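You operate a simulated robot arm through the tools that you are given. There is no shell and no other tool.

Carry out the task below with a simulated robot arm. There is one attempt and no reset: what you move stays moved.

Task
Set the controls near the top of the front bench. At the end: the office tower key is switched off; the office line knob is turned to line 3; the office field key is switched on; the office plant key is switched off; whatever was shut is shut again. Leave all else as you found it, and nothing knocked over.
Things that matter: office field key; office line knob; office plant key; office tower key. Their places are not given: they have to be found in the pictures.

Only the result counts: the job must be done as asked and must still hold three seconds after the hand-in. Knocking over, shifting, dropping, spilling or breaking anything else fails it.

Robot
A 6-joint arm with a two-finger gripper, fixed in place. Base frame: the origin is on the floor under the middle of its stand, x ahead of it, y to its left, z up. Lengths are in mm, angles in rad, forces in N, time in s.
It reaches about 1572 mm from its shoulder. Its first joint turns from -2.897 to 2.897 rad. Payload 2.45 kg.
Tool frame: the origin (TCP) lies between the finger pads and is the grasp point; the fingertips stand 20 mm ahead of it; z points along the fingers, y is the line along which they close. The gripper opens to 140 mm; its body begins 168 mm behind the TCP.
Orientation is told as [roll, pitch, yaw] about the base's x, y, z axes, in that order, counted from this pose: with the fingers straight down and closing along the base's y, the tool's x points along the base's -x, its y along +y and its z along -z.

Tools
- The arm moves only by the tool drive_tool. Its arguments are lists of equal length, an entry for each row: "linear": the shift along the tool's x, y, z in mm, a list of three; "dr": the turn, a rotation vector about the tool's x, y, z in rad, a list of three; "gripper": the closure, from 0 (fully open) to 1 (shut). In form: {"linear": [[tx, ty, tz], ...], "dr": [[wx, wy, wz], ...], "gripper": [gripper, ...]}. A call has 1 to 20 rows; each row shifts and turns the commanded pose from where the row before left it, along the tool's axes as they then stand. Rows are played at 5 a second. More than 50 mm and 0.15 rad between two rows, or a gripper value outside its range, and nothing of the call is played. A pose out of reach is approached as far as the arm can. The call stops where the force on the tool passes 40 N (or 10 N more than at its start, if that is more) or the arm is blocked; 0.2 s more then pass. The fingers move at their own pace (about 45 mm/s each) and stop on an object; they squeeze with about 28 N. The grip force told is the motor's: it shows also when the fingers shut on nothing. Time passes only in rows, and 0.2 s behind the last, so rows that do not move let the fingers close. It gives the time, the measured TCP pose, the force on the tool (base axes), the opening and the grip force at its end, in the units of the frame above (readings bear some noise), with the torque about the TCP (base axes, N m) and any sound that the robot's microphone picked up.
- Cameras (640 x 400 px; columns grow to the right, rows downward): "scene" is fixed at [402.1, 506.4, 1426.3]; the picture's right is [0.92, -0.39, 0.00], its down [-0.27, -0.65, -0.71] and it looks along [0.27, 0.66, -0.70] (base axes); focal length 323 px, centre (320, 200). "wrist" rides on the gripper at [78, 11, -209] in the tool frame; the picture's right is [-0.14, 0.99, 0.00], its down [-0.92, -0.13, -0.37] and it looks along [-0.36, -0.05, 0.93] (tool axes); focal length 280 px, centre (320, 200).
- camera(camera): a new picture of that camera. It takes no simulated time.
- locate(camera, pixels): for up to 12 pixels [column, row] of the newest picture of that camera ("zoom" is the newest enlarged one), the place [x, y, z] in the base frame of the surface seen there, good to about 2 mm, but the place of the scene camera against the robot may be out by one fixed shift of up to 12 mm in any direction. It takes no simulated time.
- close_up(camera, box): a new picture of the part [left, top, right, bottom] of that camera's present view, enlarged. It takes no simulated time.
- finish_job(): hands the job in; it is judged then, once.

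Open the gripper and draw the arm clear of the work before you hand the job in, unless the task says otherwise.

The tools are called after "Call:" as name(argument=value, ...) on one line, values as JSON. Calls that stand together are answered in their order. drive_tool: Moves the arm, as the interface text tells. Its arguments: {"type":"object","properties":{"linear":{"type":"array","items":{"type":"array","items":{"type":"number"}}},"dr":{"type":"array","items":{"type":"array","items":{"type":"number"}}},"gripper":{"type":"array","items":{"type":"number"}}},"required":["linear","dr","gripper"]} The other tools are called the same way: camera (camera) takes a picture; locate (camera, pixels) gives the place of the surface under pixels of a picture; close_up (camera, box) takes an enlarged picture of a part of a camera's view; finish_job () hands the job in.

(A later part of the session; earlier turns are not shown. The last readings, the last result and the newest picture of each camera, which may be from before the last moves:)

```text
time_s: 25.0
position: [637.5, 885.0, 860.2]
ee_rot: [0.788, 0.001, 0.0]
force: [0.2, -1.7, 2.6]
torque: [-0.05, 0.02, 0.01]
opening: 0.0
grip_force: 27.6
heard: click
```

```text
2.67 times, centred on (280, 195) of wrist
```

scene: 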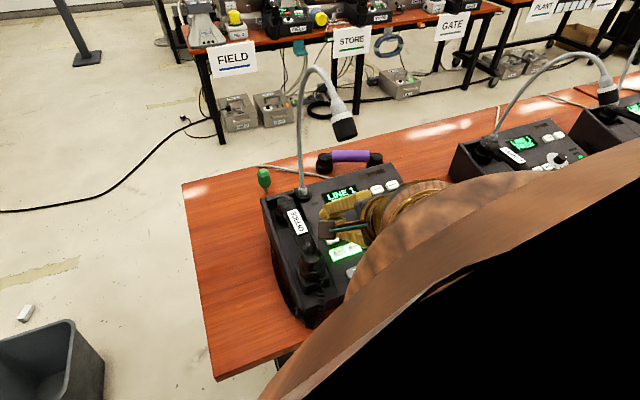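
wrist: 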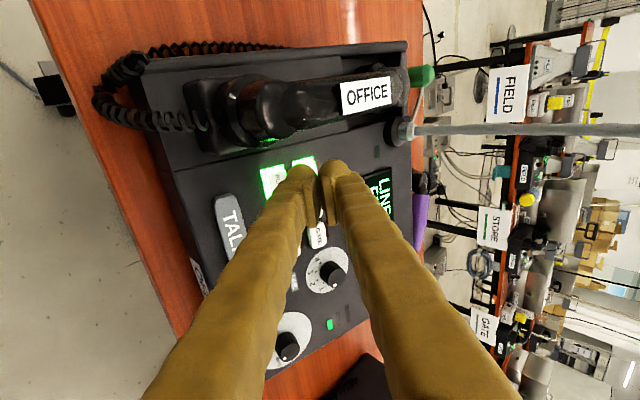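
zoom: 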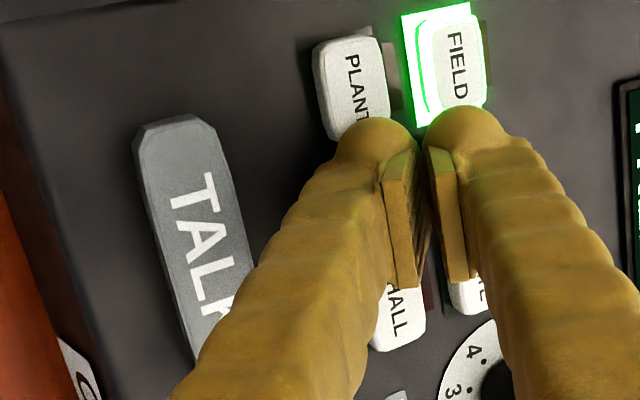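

Click heard and the TOWER glow is gone. I back off 75 mm along the normal and check all keys.

Call:
drive_tool(linear=[[0, 2.5, -4.35], [0, 4.91, -8.71], [0, 4.91, -8.71], [0, 4.91, -8.71], [0, 4.91, -8.71], [0, 4.91, -8.71], [0, 4.91, -8.71], [0, 4.91, -8.71], [0, 0, 0]], dr=[[0, 0, 0], [0, 0, 0], [0, 0, 0], [0, 0, 0], [0, 0, 0], [0, 0, 0], [0, 0, 0], [0, 0, 0], [0, 0, 0]], gripper=[1, 1, 1, 1, 1, 1, 1, 1, 1])

Call:
camera(camera="wrist")

Call:
camera(camera="scene")

Call:
close_up(camera="scene", box=[280, 170, 440, 300])

```text
time_s: 27.0
position: [638.1, 865.7, 932.7]
ee_rot: [0.787, 0.0, 0.0]
force: [0.7, -0.3, -0.2]
torque: [0.0, 0.0, 0.01]
opening: 0.0
grip_force: 27.7
```

```text
taken
```

wrist: 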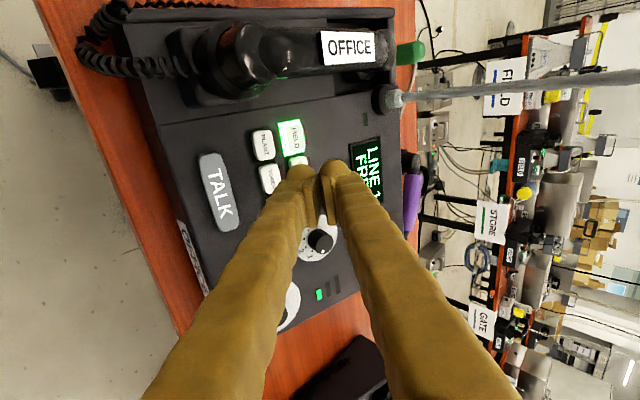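

```text
taken
```

scene: 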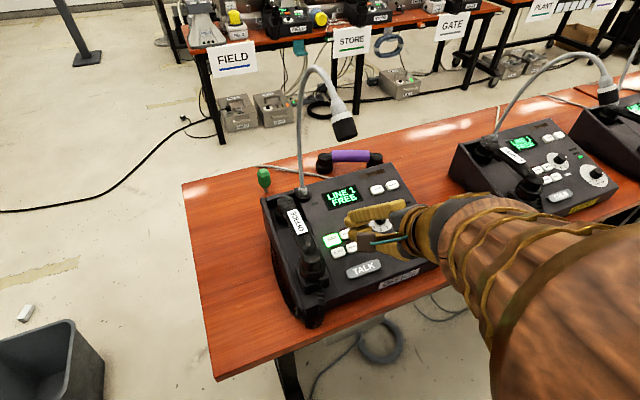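

```text
3.08 times, centred on (360, 235) of scene
```

zoom: 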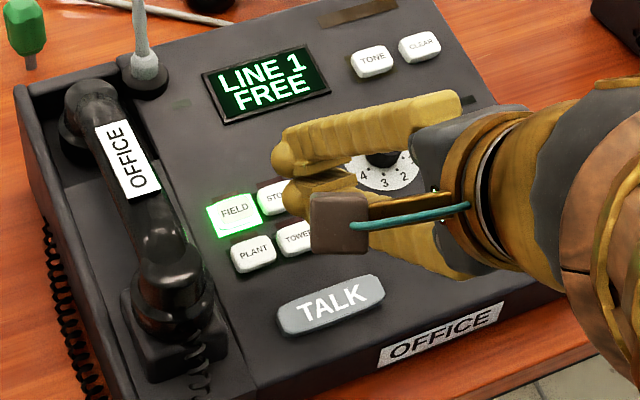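

Keys are as wanted: FIELD lit, PLANT and TOWER dark. Before gripping the line knob I measure the pads' extent on the fingers in a fresh wrist enlargement.

Call:
close_up(camera="wrist", box=[270, 150, 370, 240])

```text
4.44 times, centred on (320, 195) of wrist
```

zoom: 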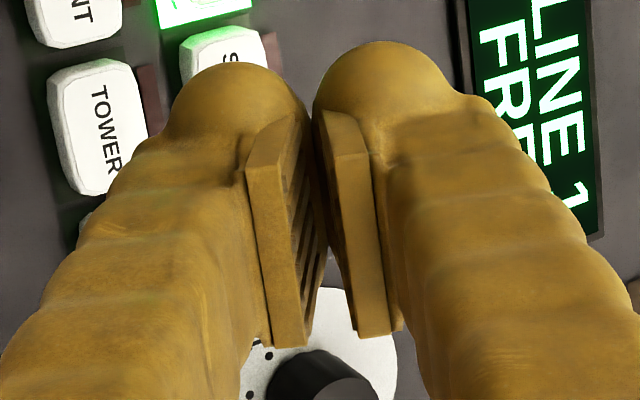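

Call:
locate(camera="zoom", pixels=[[265, 140], [285, 125], [255, 185], [275, 340], [300, 340], [290, 300], [225, 70], [200, 90], [245, 120], [250, 240], [345, 155], [375, 325]])

```text
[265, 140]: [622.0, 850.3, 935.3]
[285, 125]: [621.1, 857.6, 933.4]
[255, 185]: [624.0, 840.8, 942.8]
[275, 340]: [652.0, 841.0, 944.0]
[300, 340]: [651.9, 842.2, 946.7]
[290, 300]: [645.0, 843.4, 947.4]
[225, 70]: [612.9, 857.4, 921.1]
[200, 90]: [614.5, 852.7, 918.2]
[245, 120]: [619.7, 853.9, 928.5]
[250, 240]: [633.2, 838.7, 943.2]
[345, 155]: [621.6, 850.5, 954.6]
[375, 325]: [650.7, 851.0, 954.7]
```

The pads span about ±15 mm in width and from −26 to about +5 mm along the fingers, with ball tips reaching +20, so a leaned grip on the 21 mm tall knob will work. I back off 60 mm along the tool, shift +94 mm in x to the knob's column, and check before turning the tool.

Call:
drive_tool(linear=[[0, 0, -30], [0, 0, -30], [-31.3, 0, 0], [-31.3, 0, 0], [-31.4, 0, 0], [0, 0, 0]], dr=[[0, 0, 0], [0, 0, 0], [0, 0, 0], [0, 0, 0], [0, 0, 0], [0, 0, 0]], gripper=[1, 1, 1, 1, 1, 1])

Call:
camera(camera="scene")

Call:
camera(camera="wrist")

Call:
close_up(camera="scene", box=[300, 170, 460, 300])

```text
time_s: 28.4
position: [733.0, 821.2, 975.2]
ee_rot: [0.786, 0.0, 0.001]
force: [-0.4, -0.1, -0.7]
torque: [0.02, 0.03, 0.04]
opening: 0.1
grip_force: 27.9
```

```text
taken
```

scene: 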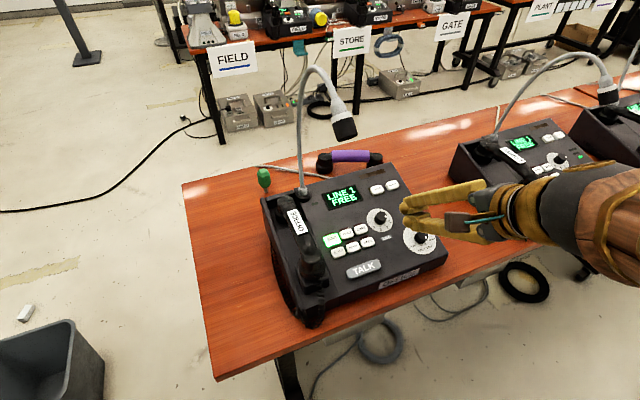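

```text
taken
```

wrist: 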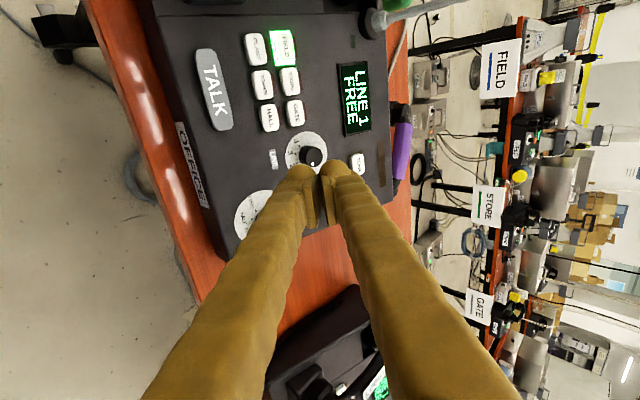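

```text
3.08 times, centred on (380, 235) of scene
```

zoom: 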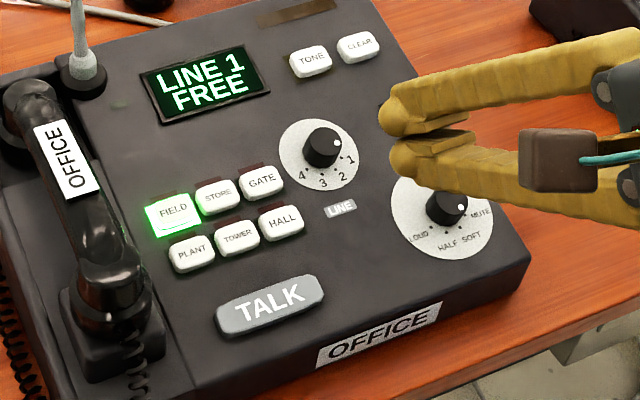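

All three keys are right and the knob at wrist (310,155) is in clear view. I enlarge it to find its axis and the dial marks precisely.

Call:
close_up(camera="wrist", box=[270, 120, 350, 180])

```text
6.67 times, centred on (310, 150) of wrist
```

zoom: 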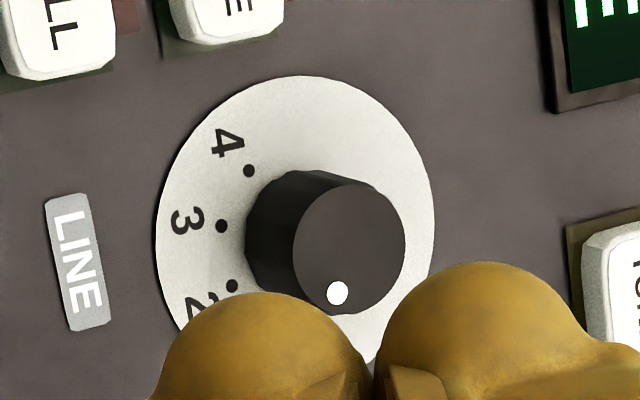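

Call:
locate(camera="zoom", pixels=[[349, 245], [337, 293], [349, 185], [404, 245], [294, 245], [249, 170], [221, 226], [232, 286], [300, 78], [158, 230], [432, 210], [120, 240]])

Call:
locate(camera="zoom", pixels=[[349, 305], [380, 160], [250, 240], [200, 150], [420, 150], [100, 120], [500, 150], [400, 60], [45, 75], [280, 30], [20, 30], [210, 20]])

```text
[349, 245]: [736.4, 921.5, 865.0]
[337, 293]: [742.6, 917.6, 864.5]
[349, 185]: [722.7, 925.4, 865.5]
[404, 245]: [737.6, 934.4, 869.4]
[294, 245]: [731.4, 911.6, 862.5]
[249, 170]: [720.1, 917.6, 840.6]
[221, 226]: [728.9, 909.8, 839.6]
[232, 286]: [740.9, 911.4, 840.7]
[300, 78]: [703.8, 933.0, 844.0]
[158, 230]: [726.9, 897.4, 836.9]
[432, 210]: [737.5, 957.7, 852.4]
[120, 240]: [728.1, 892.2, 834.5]
```

```text
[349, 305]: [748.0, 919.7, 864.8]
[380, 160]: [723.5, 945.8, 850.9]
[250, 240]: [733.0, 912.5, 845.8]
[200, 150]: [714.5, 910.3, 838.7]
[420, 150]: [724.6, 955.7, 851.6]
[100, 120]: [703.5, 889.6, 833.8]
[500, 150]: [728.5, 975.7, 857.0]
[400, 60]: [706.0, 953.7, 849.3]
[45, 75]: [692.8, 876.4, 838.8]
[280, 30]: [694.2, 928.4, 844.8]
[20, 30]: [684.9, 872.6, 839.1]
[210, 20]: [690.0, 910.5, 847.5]
```

The knob axis meets the panel near (735,926.8,844.5), top at (735,921.5,865), diameter ≈24–25 mm, and dots 2/3/4 are 40° apart, so line 3 needs an 80° clockwise turn. I turn the tool +90° about its axis here in free space and then check.

Call:
drive_tool(linear=[[0, 0, 0], [0, 0, 0], [0, 0, 0], [0, 0, 0], [0, 0, 0], [0, 0, 0], [0, 0, 0], [0, 0, 0], [0, 0, 0], [0, 0, 0], [0, 0, 0], [0, 0, 0], [0, 0, 0]], dr=[[0, 0, 0.1309], [0, 0, 0.1309], [0, 0, 0.1309], [0, 0, 0.1309], [0, 0, 0.1309], [0, 0, 0.1309], [0, 0, 0.1309], [0, 0, 0.1309], [0, 0, 0.1309], [0, 0, 0.1309], [0, 0, 0.1309], [0, 0, 0.1309], [0, 0, 0]], gripper=[1, 1, 1, 1, 1, 1, 1, 1, 1, 1, 1, 1, 1])

Call:
camera(camera="scene")

Call:
camera(camera="wrist")

```text
time_s: 31.2
position: [732.6, 821.8, 976.5]
ee_rot: [-0.003, 0.784, -1.572]
force: [0.0, 0.0, -0.4]
torque: [0.01, 0.01, 0.03]
opening: 0.0
grip_force: 27.8
```

```text
taken
```

scene: 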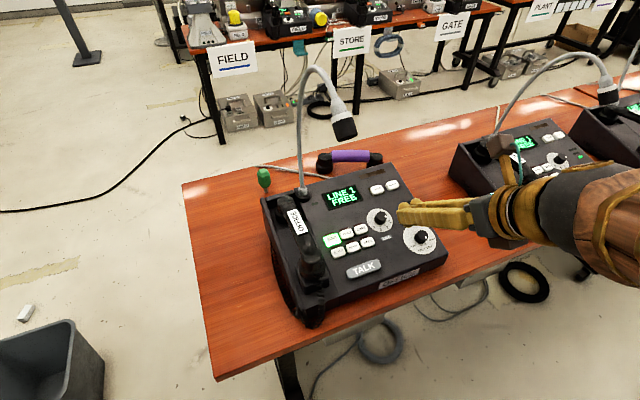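

```text
taken
```

wrist: 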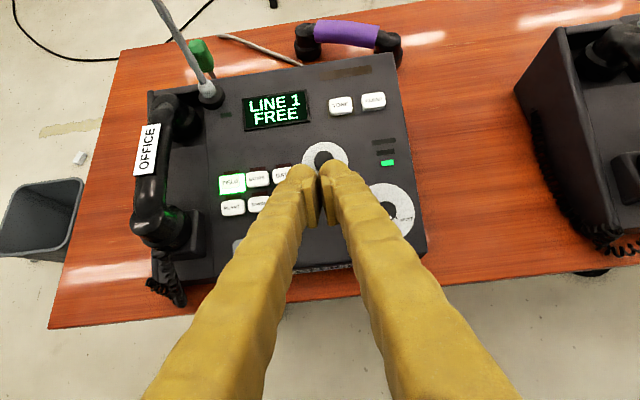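

The tool is now turned (fingers close along base x) and the wrist camera looks at the panel from the front. I move to a hover about 80 mm above the knob on its axis.

Call:
drive_tool(linear=[[9, 0.8, 32.8], [9, 0.8, 32.8], [8.9, 0.8, 32.7], [0, 0, 0]], dr=[[0, 0, 0], [0, 0, 0], [0, 0, 0], [0, 0, 0]], gripper=[1, 1, 1, 1])

Call:
camera(camera="wrist")

Call:
camera(camera="scene")

```text
time_s: 32.2
position: [733.6, 911.6, 924.9]
ee_rot: [0.0, 0.787, -1.569]
force: [0.1, 0.0, -0.4]
torque: [-0.01, 0.02, 0.01]
opening: 0.0
grip_force: 27.9
```

```text
taken
```

wrist: 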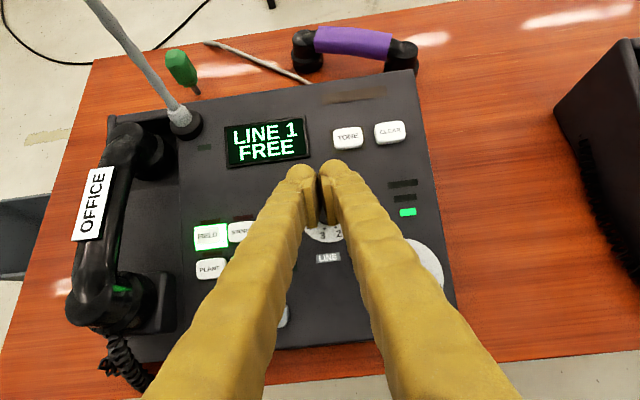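

```text
taken
```

scene: 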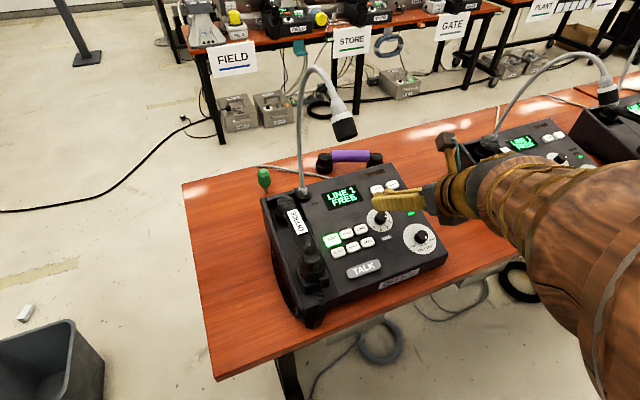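

The hover is clear and the camera box stays well away from the mic. I turn half of the 80° counterclockwise about the knob axis (start pose for the later clockwise turn) and check.

Call:
drive_tool(linear=[[-0.044, -0.725, -0.025], [-0.044, -0.725, -0.025], [-0.044, -0.725, -0.025], [-0.044, -0.725, -0.025], [-0.044, -0.725, -0.025], [0, 0, 0]], dr=[[0.0698, 0, -0.1209], [0.0698, 0, -0.1209], [0.0698, 0, -0.1209], [0.0698, 0, -0.1209], [0.0698, 0, -0.1209], [0, 0, 0]], gripper=[1, 1, 1, 1, 1, 1])

Call:
camera(camera="wrist")

Call:
camera(camera="scene")

```text
time_s: 33.6
position: [731.6, 909.8, 925.1]
ee_rot: [0.224, 0.713, -0.743]
force: [1.3, -0.5, 0.2]
torque: [-0.02, 0.03, -0.02]
opening: 0.0
grip_force: 28.0
```

```text
taken
```

wrist: 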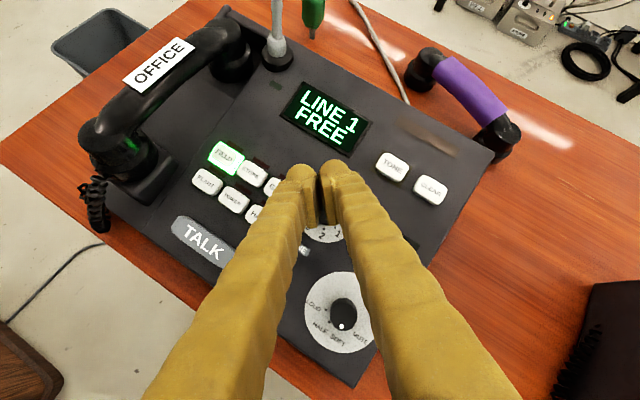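

```text
taken
```

scene: 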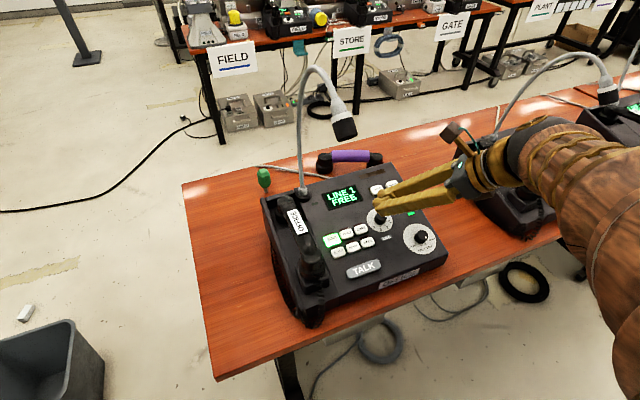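

The 40° half-turn went as planned. Before leaning further toward +x I check where the LOBBY mic and gooseneck are relative to the arm.

Call:
locate(camera="scene", pixels=[[607, 95], [600, 75], [580, 55], [540, 65], [515, 90], [498, 125], [488, 145], [560, 140], [600, 200], [460, 130], [540, 160], [470, 160]])

Call:
close_up(camera="scene", box=[400, 40, 640, 260])

```text
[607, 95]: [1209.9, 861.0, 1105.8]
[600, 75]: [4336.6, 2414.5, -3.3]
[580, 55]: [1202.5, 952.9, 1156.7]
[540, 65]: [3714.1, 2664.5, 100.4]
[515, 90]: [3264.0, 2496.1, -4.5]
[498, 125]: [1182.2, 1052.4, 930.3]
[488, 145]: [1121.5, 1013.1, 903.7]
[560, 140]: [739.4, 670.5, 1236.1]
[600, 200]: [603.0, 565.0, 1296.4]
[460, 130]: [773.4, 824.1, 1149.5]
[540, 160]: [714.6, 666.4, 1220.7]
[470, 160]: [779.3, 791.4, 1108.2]
```

```text
1.82 times, centred on (520, 150) of scene
```

zoom: 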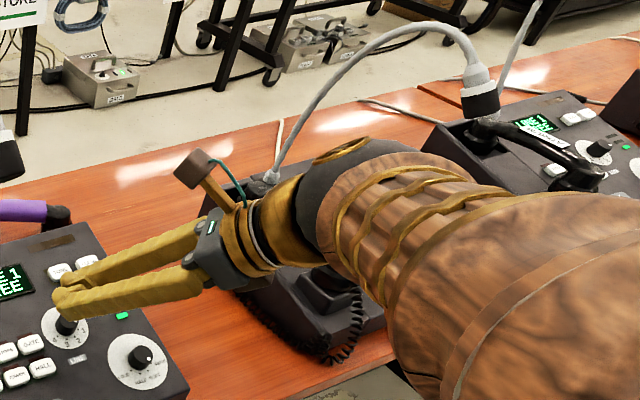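

LOBBY's mic is at x≈1205, far from the arm. I complete the remaining 40° counterclockwise and open the fingers to about 60 mm.

Call:
drive_tool(linear=[[-0.044, -0.725, -0.025], [-0.044, -0.725, -0.025], [-0.044, -0.725, -0.025], [-0.044, -0.725, -0.025], [-0.044, -0.725, -0.025], [0, 0, 0], [0, 0, 0], [0, 0, 0]], dr=[[0.0698, 0, -0.1209], [0.0698, 0, -0.1209], [0.0698, 0, -0.1209], [0.0698, 0, -0.1209], [0.0698, 0, -0.1209], [0, 0, 0], [0, 0, 0], [0, 0, 0]], gripper=[1, 1, 1, 1, 0.6, 0.6, 0.6, 0.6])

Call:
camera(camera="wrist")

Call:
camera(camera="scene")

Call:
close_up(camera="scene", box=[320, 140, 480, 260])

```text
time_s: 35.4
position: [730.1, 907.8, 923.2]
ee_rot: [0.304, 0.55, -0.019]
force: [0.2, 0.8, -0.5]
torque: [-0.01, 0.0, -0.04]
opening: 55.9
grip_force: 0.1
```

```text
taken
```

wrist: 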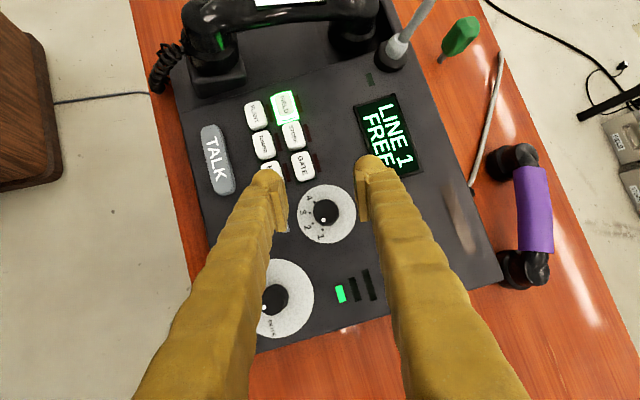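

```text
taken
```

scene: 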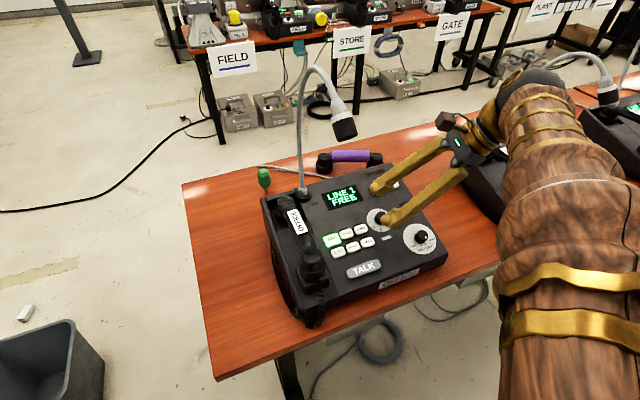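

```text
3.33 times, centred on (400, 200) of scene
```

zoom: 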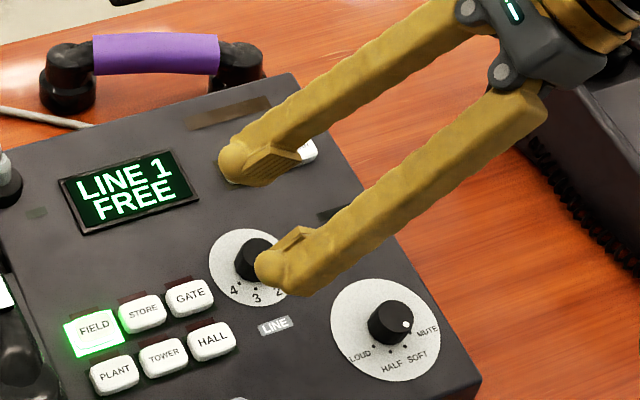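

The fingers now straddle the knob front and back with clear room around them. I descend 45 mm along the knob axis and check alignment.

Call:
drive_tool(linear=[[-4.5, 0, 7.79], [-4.5, 0, 7.79], [-4.5, 0, 7.79], [-4.5, 0, 7.79], [-4.5, 0, 7.79], [0, 0, 0]], dr=[[0, 0, 0], [0, 0, 0], [0, 0, 0], [0, 0, 0], [0, 0, 0], [0, 0, 0]], gripper=[0.6, 0.6, 0.6, 0.6, 0.6, 0.6])

Call:
camera(camera="wrist")

Call:
close_up(camera="wrist", box=[240, 130, 400, 250])

Call:
close_up(camera="scene", box=[320, 140, 480, 260])

```text
time_s: 36.8
position: [728.1, 918.7, 880.6]
ee_rot: [0.304, 0.551, -0.017]
force: [0.4, -0.8, -0.4]
torque: [0.03, 0.0, -0.04]
opening: 55.7
grip_force: 0.1
```

```text
taken
```

wrist: 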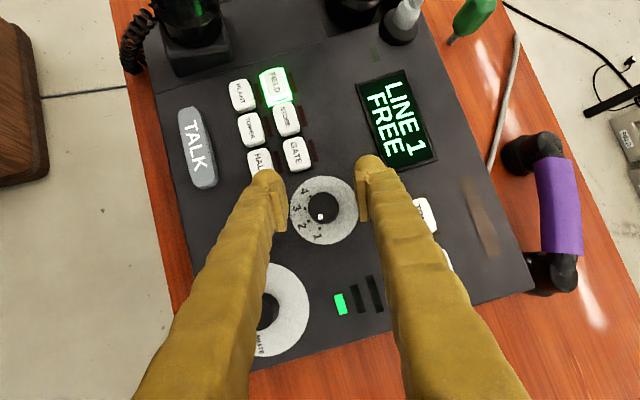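

```text
3.33 times, centred on (320, 190) of wrist
```

zoom: 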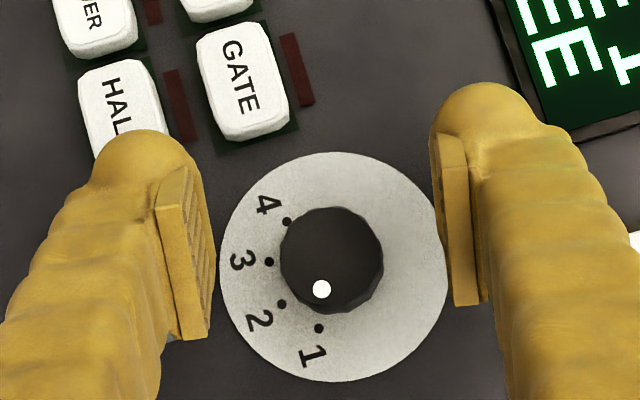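

```text
3.33 times, centred on (400, 200) of scene
```

zoom: 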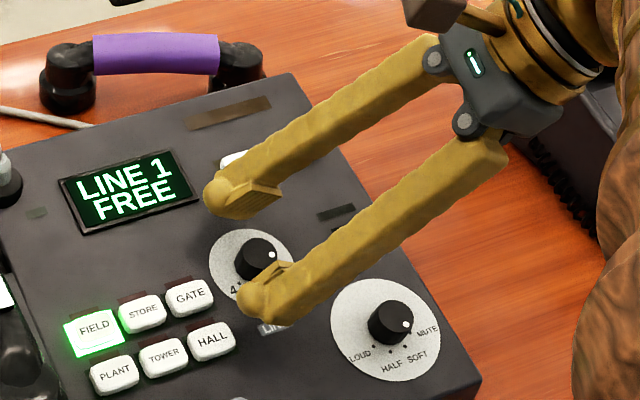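

The knob top at zoom (332,258) lies centred between the pads. I locate it from this view to confirm the offset before the last descent.

Call:
close_up(camera="wrist", box=[240, 130, 400, 250])

Call:
locate(camera="zoom", pixels=[[333, 255], [321, 289], [345, 210], [380, 265], [300, 230], [330, 305], [223, 262], [446, 262], [325, 153], [335, 380], [290, 110], [150, 140]])

```text
3.33 times, centred on (320, 190) of wrist
```

zoom: 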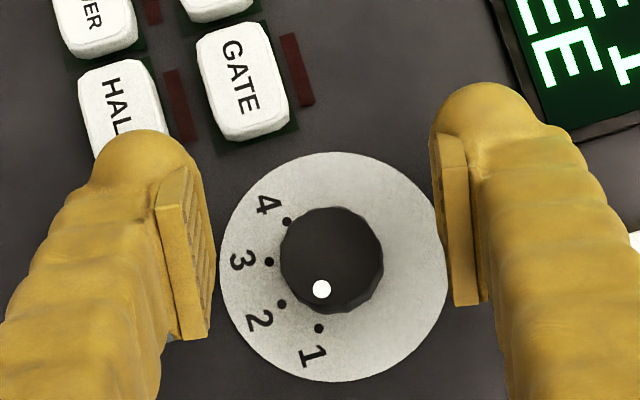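

```text
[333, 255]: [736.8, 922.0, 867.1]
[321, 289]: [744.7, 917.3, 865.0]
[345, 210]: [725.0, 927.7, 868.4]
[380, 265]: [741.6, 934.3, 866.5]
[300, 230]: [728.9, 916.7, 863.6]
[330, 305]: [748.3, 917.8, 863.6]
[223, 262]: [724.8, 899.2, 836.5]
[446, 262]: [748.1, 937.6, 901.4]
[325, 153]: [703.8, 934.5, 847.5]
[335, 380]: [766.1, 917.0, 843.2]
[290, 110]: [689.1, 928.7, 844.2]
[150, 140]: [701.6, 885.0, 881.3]
```

Measured offsets agree within about 1 mm; I nudge +1 mm in tool y and descend another 12 mm in 3 mm steps.

Call:
drive_tool(linear=[[0, 1, 0], [-1.5, 0, 2.6], [-1.5, 0, 2.6], [-1.5, 0, 2.6], [-1.5, 0, 2.6], [0, 0, 0]], dr=[[0, 0, 0], [0, 0, 0], [0, 0, 0], [0, 0, 0], [0, 0, 0], [0, 0, 0]], gripper=[0.6, 0.6, 0.6, 0.6, 0.6, 0.6])

Call:
close_up(camera="wrist", box=[240, 130, 400, 250])

Call:
close_up(camera="scene", box=[340, 160, 440, 240])

```text
time_s: 38.2
position: [728.7, 924.1, 869.7]
ee_rot: [0.304, 0.55, -0.017]
force: [-0.6, -0.5, -0.5]
torque: [0.0, -0.02, 0.01]
opening: 55.8
grip_force: 0.1
```

```text
3.33 times, centred on (320, 190) of wrist
```

zoom: 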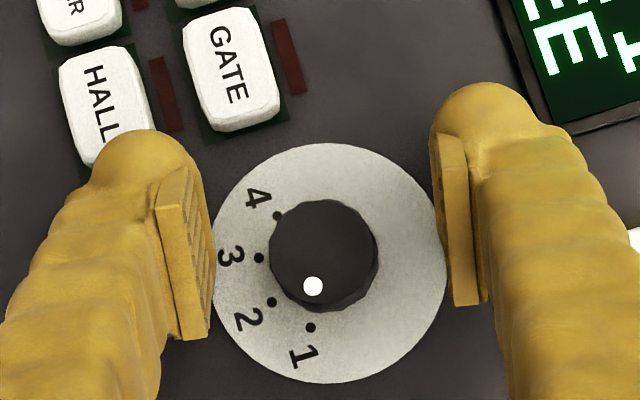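

```text
5.00 times, centred on (390, 200) of scene
```

zoom: 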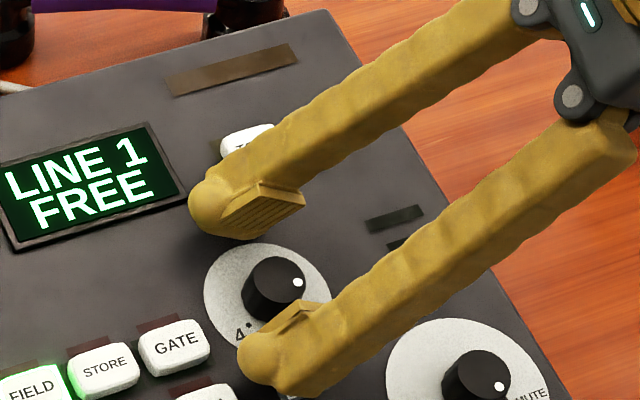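

TCP stands about 25 mm above the panel, no contact. I go 3 mm further in 1 mm steps, watching the force.

Call:
drive_tool(linear=[[-0.5, 0, 0.866], [-0.5, 0, 0.866], [-0.5, 0, 0.866], [0, 0, 0]], dr=[[0, 0, 0], [0, 0, 0], [0, 0, 0], [0, 0, 0]], gripper=[0.6, 0.6, 0.6, 0.6])

Call:
close_up(camera="scene", box=[340, 160, 440, 240])

```text
time_s: 39.2
position: [729.6, 925.0, 866.6]
ee_rot: [0.306, 0.548, -0.016]
force: [-2.2, -1.9, 6.3]
torque: [-0.25, 0.05, 0.01]
opening: 56.2
grip_force: 0.1
```

```text
5.00 times, centred on (390, 200) of scene
```

zoom: 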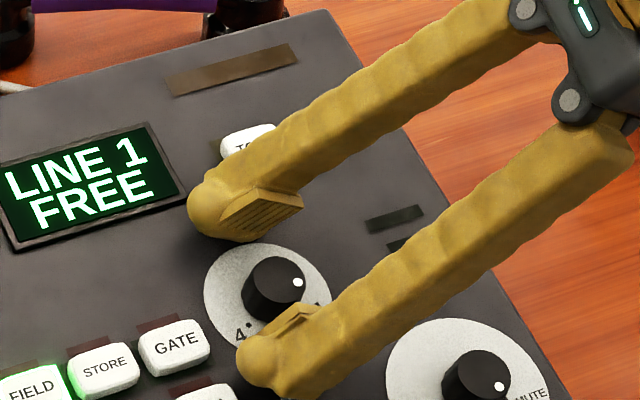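

A 6 N contact with torque −0.25 N·m shows the front fingertip just touching the panel. I lift 1.2 mm and close the fingers on the knob.

Call:
drive_tool(linear=[[0.6, 0, -1.04], [0, 0, 0], [0, 0, 0], [0, 0, 0], [0, 0, 0], [0, 0, 0]], dr=[[0, 0, 0], [0, 0, 0], [0, 0, 0], [0, 0, 0], [0, 0, 0], [0, 0, 0]], gripper=[0.6, 0.7, 0.75, 0.8, 0.9, 0.9])

Call:
camera(camera="wrist")

Call:
close_up(camera="wrist", box=[240, 130, 400, 250])

Call:
close_up(camera="scene", box=[340, 160, 440, 240])

```text
time_s: 40.6
position: [729.0, 923.3, 867.1]
ee_rot: [0.303, 0.55, -0.016]
force: [-4.8, -9.2, -0.4]
torque: [-0.18, 0.09, -0.03]
opening: 25.5
grip_force: 28.0
```

```text
taken
```

wrist: 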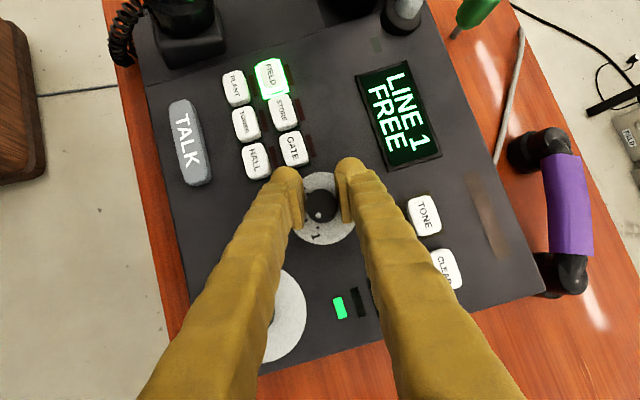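

```text
3.33 times, centred on (320, 190) of wrist
```

zoom: 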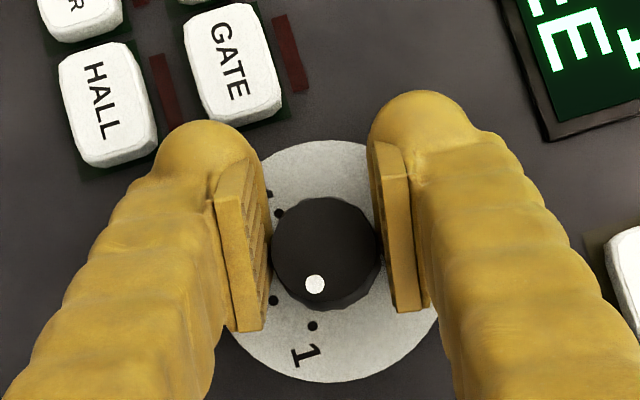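

```text
5.00 times, centred on (390, 200) of scene
```

zoom: 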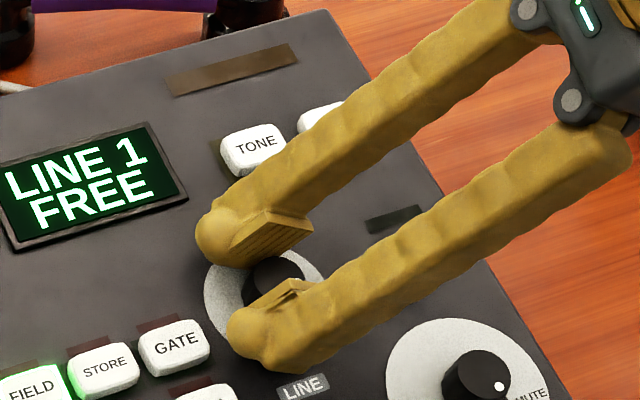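

The knob is held (opening 25.5 mm, 28 N), with about 10 N sideways pull showing I am ~1 mm too far back. I shift −1.2 mm in tool y to relax it.

Call:
drive_tool(linear=[[0, -0.6, 0], [0, -0.6, 0], [0, 0, 0]], dr=[[0, 0, 0], [0, 0, 0], [0, 0, 0]], gripper=[1, 1, 1])

```text
time_s: 41.4
position: [728.7, 923.4, 867.1]
ee_rot: [0.305, 0.548, -0.017]
force: [2.2, 10.5, 0.1]
torque: [0.11, -0.18, -0.03]
opening: 25.5
grip_force: 28.6
```

The force flipped to about +10 N, so the centre lies halfway. I shift back +0.6 mm.

Call:
drive_tool(linear=[[0, 0.6, 0], [0, 0, 0]], dr=[[0, 0, 0], [0, 0, 0]], gripper=[1, 1])

```text
time_s: 42.0
position: [728.3, 922.3, 867.7]
ee_rot: [0.303, 0.55, -0.017]
force: [-5.0, -2.6, 0.5]
torque: [-0.07, 0.1, -0.05]
opening: 25.5
grip_force: 28.5
```

Forces are small now. I begin the clockwise turn about the knob axis: first 20° in 4° rows, watching force and grip.

Call:
drive_tool(linear=[[-0.011, 0.363, -0.006], [-0.011, 0.363, -0.006], [-0.011, 0.363, -0.006], [-0.011, 0.363, -0.006], [-0.011, 0.363, -0.006], [0, 0, 0]], dr=[[-0.0349, 0, 0.0604], [-0.0349, 0, 0.0604], [-0.0349, 0, 0.0604], [-0.0349, 0, 0.0604], [-0.0349, 0, 0.0604], [0, 0, 0]], gripper=[1, 1, 1, 1, 1, 1])

Call:
close_up(camera="wrist", box=[240, 130, 400, 250])

Call:
close_up(camera="scene", box=[340, 160, 440, 240])

```text
time_s: 43.4
position: [728.4, 925.2, 867.8]
ee_rot: [0.285, 0.636, -0.366]
force: [3.4, 10.0, 2.2]
torque: [0.1, -0.19, 0.06]
opening: 25.2
grip_force: 28.3
```

```text
3.33 times, centred on (320, 190) of wrist
```

zoom: 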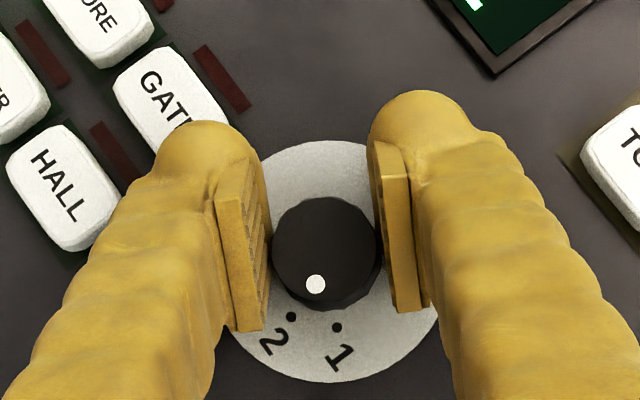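

```text
5.00 times, centred on (390, 200) of scene
```

zoom: 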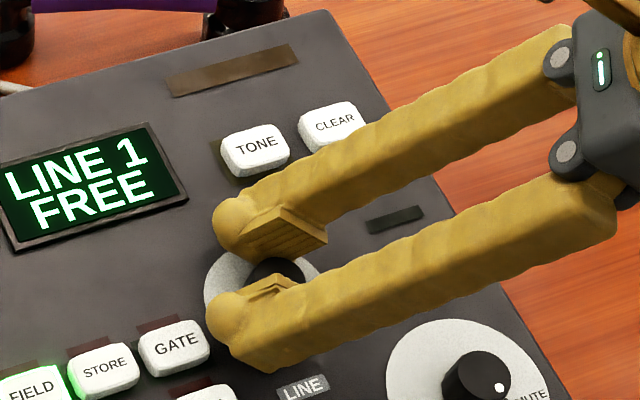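

The white dot stays fixed in the gripper view and sits between marks 1 and 2, so the knob follows. I continue another 20° with a small +y correction for the ~10 N side force.

Call:
drive_tool(linear=[[-0.011, 0.863, -0.006], [-0.011, 0.4, -0.006], [-0.011, 0.4, -0.006], [-0.011, 0.4, -0.006], [-0.011, 0.4, -0.006], [0, 0, 0]], dr=[[-0.0349, 0, 0.0604], [-0.0349, 0, 0.0604], [-0.0349, 0, 0.0604], [-0.0349, 0, 0.0604], [-0.0349, 0, 0.0604], [0, 0, 0]], gripper=[1, 1, 1, 1, 1, 1])

Call:
close_up(camera="wrist", box=[240, 130, 400, 250])

Call:
close_up(camera="scene", box=[340, 160, 440, 240])

```text
time_s: 44.8
position: [731.2, 925.4, 867.7]
ee_rot: [0.223, 0.714, -0.742]
force: [3.3, 1.6, 2.4]
torque: [-0.13, -0.17, -0.03]
opening: 25.3
grip_force: 27.7
```

```text
3.33 times, centred on (320, 190) of wrist
```

zoom: 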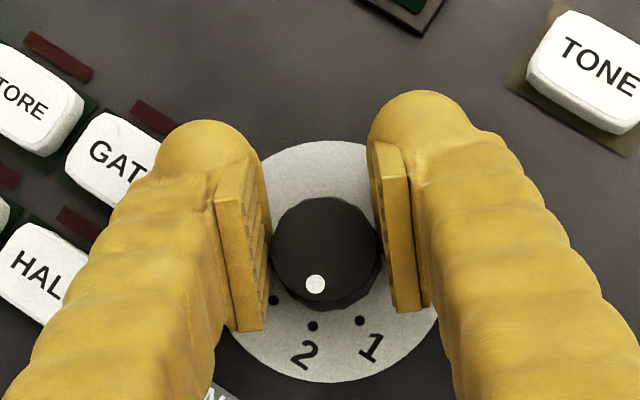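

```text
5.00 times, centred on (390, 200) of scene
```

zoom: 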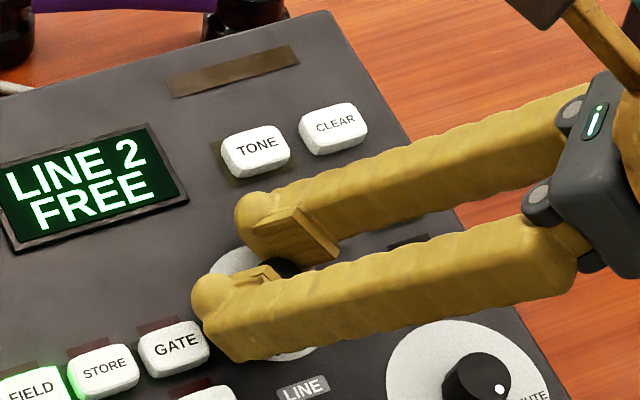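

The display reads LINE 2 and side forces are small. I continue 20° more toward line 3, checking clearance to the GATE key.

Call:
drive_tool(linear=[[-0.011, 0.4, -0.006], [-0.011, 0.4, -0.006], [-0.011, 0.4, -0.006], [-0.011, 0.4, -0.006], [-0.011, 0.4, -0.006], [0, 0, 0]], dr=[[-0.0349, 0, 0.0604], [-0.0349, 0, 0.0604], [-0.0349, 0, 0.0604], [-0.0349, 0, 0.0604], [-0.0349, 0, 0.0604], [0, 0, 0]], gripper=[1, 1, 1, 1, 1, 1])

Call:
close_up(camera="wrist", box=[240, 130, 400, 250])

Call:
close_up(camera="scene", box=[340, 160, 440, 240])

```text
time_s: 46.2
position: [732.7, 927.8, 868.7]
ee_rot: [0.126, 0.767, -1.146]
force: [8.7, -4.4, 9.2]
torque: [0.03, -0.14, 0.02]
opening: 25.4
grip_force: 27.8
```

```text
3.33 times, centred on (320, 190) of wrist
```

zoom: 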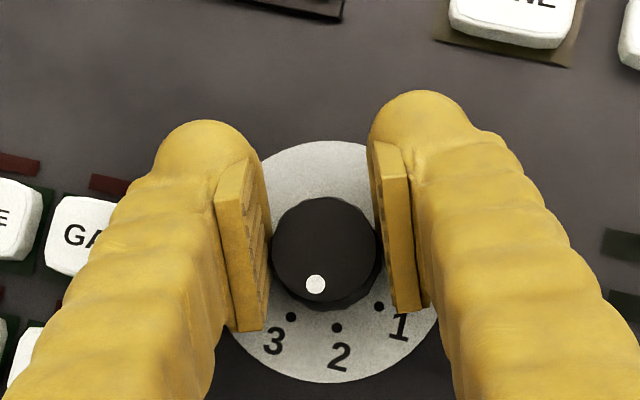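

```text
5.00 times, centred on (390, 200) of scene
```

zoom: 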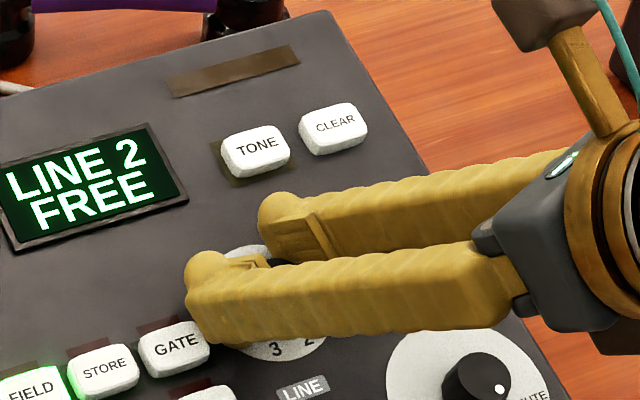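

Now halfway between 2 and 3, with about 10 N pushing up; I relieve it by lifting 0.5 mm and finish the last 20°.

Call:
drive_tool(linear=[[0.25, 0.3, -0.43], [-0.011, 0.4, -0.006], [-0.011, 0.4, -0.006], [-0.011, 0.4, -0.006], [-0.011, 0.4, -0.006], [-0.011, 0.4, -0.006], [0, 0, 0]], dr=[[0, 0, 0], [-0.0349, 0, 0.0604], [-0.0349, 0, 0.0604], [-0.0349, 0, 0.0604], [-0.0349, 0, 0.0604], [-0.0349, 0, 0.0604], [0, 0, 0]], gripper=[1, 1, 1, 1, 1, 1, 1])

Call:
close_up(camera="wrist", box=[240, 130, 400, 250])

Call:
close_up(camera="scene", box=[340, 160, 440, 240])

```text
time_s: 47.8
position: [735.8, 927.4, 868.0]
ee_rot: [0.0, 0.787, -1.568]
force: [8.2, -3.9, 0.6]
torque: [-0.07, -0.12, 0.01]
opening: 25.2
grip_force: 28.4
```

```text
3.33 times, centred on (320, 190) of wrist
```

zoom: 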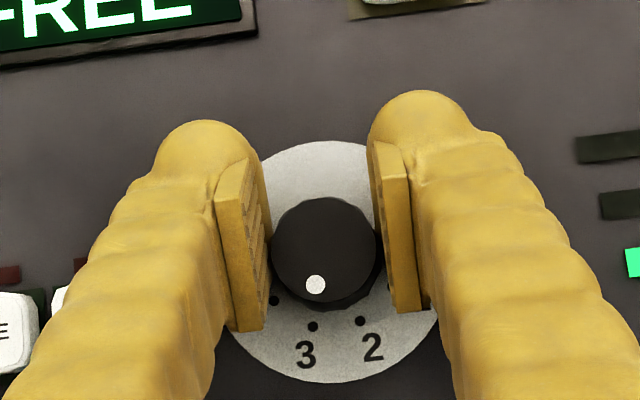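

```text
5.00 times, centred on (390, 200) of scene
```

zoom: 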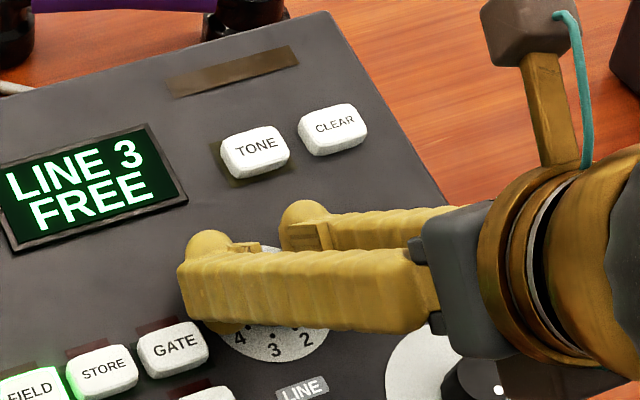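

The display reads LINE 3 and the dot points at mark 3. I relax the side force, open the fingers only to about 32 mm (to stay clear of GATE/HALL), and lift straight up along the knob axis.

Call:
drive_tool(linear=[[0, 0.4, 0], [0, 0, 0], [0, 0, 0], [0, 0, 0]], dr=[[0, 0, 0], [0, 0, 0], [0, 0, 0], [0, 0, 0]], gripper=[1, 0.775, 0.775, 0.775])

Call:
close_up(camera="wrist", box=[240, 130, 400, 250])

Call:
close_up(camera="scene", box=[340, 160, 440, 240])

```text
time_s: 48.8
position: [735.6, 928.5, 869.4]
ee_rot: [0.003, 0.786, -1.569]
force: [-0.1, 0.4, 0.4]
torque: [0.02, -0.01, -0.02]
opening: 31.5
grip_force: 0.0
```

```text
3.33 times, centred on (320, 190) of wrist
```

zoom: 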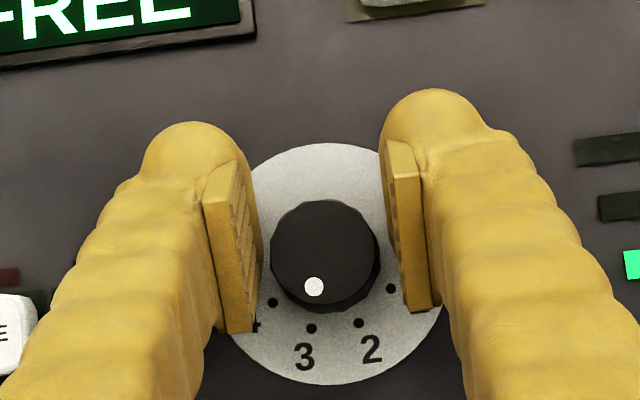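

```text
5.00 times, centred on (390, 200) of scene
```

zoom: 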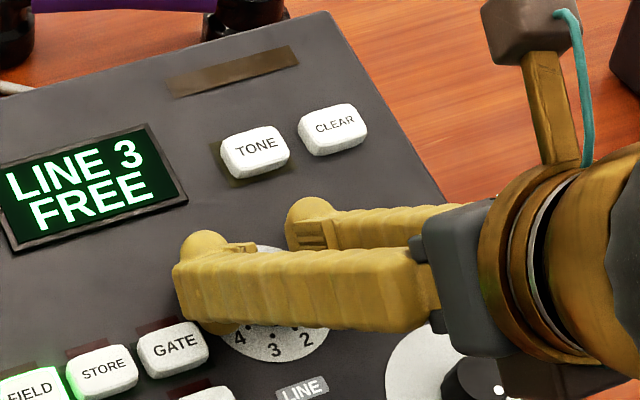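

The fingers are free of the knob and it stays at 3. I lift 50 mm along the knob axis.

Call:
drive_tool(linear=[[1.5, 0, -2.6], [2.5, 0, -4.33], [5, 0, -8.66], [5, 0, -8.66], [5, 0, -8.66], [6, 0, -10.4], [0, 0, 0]], dr=[[0, 0, 0], [0, 0, 0], [0, 0, 0], [0, 0, 0], [0, 0, 0], [0, 0, 0], [0, 0, 0]], gripper=[0.775, 0.775, 0.775, 0.775, 0.775, 0.775, 0.775])

Call:
camera(camera="wrist")

Call:
camera(camera="scene")

```text
time_s: 50.4
position: [734.5, 915.8, 917.8]
ee_rot: [0.001, 0.786, -1.568]
force: [-0.4, -0.8, -0.6]
torque: [0.01, -0.02, 0.01]
opening: 31.4
grip_force: 0.1
```

```text
taken
```

wrist: 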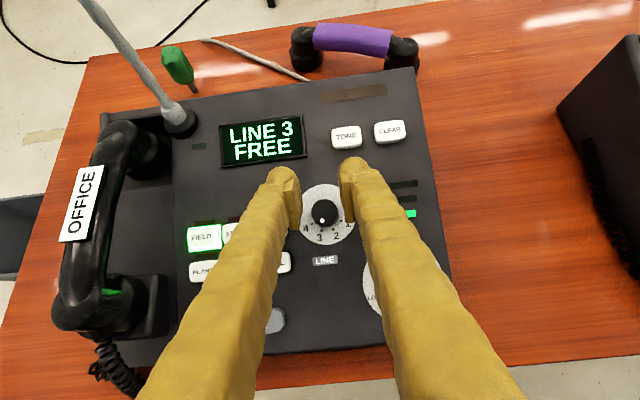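

```text
taken
```

scene: 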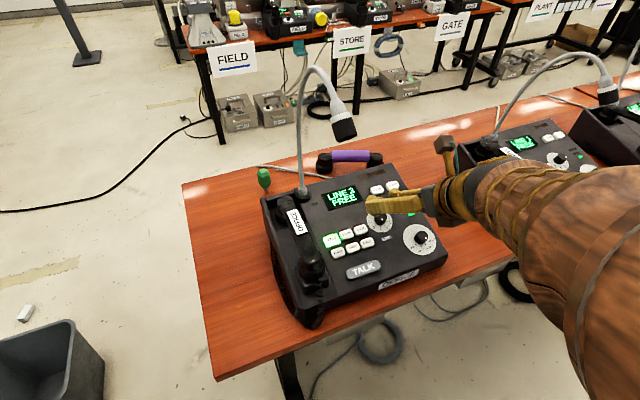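

LINE 3 is set and everything else looks unchanged. I retreat along the tool axis about 180 mm, away from the bench, and open the gripper.

Call:
drive_tool(linear=[[0, 0, -30], [0, 0, -30], [0, 0, -30], [0, 0, -30], [0, 0, -30], [0, 0, -30], [0, 0, 0], [0, 0, 0], [0, 0, 0], [0, 0, 0], [0, 0, 0], [0, 0, 0]], dr=[[0, 0, 0], [0, 0, 0], [0, 0, 0], [0, 0, 0], [0, 0, 0], [0, 0, 0], [0, 0, 0], [0, 0, 0], [0, 0, 0], [0, 0, 0], [0, 0, 0], [0, 0, 0]], gripper=[0.775, 0.775, 0.775, 0.775, 0.775, 0.775, 0.3, 0, 0, 0, 0, 0])

Call:
camera(camera="wrist")

Call:
camera(camera="scene")

Call:
close_up(camera="scene", box=[300, 165, 460, 295])

```text
time_s: 53.0
position: [734.5, 786.6, 1044.1]
ee_rot: [0.002, 0.787, -1.569]
force: [0.4, 0.6, -0.5]
torque: [-0.01, -0.05, 0.0]
opening: 140.0
grip_force: 0.0
```

```text
taken
```

wrist: 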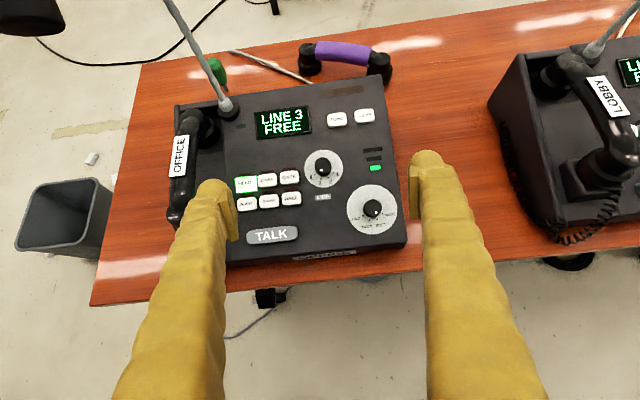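

```text
taken
```

scene: 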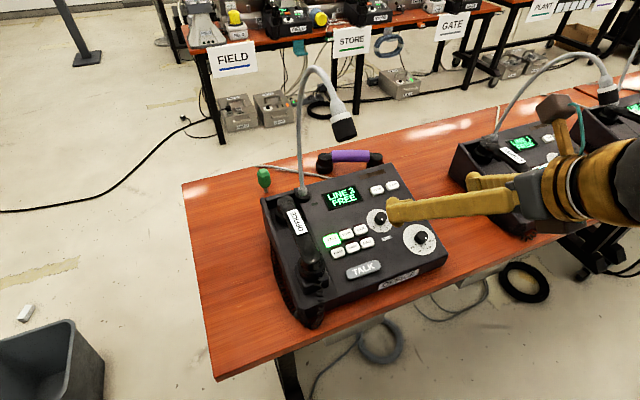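

```text
3.08 times, centred on (380, 230) of scene
```

zoom: 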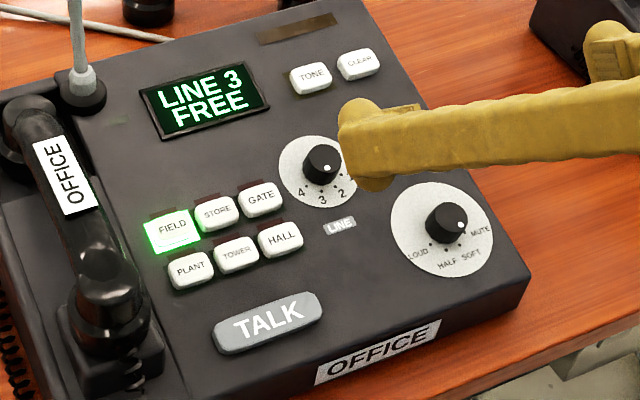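

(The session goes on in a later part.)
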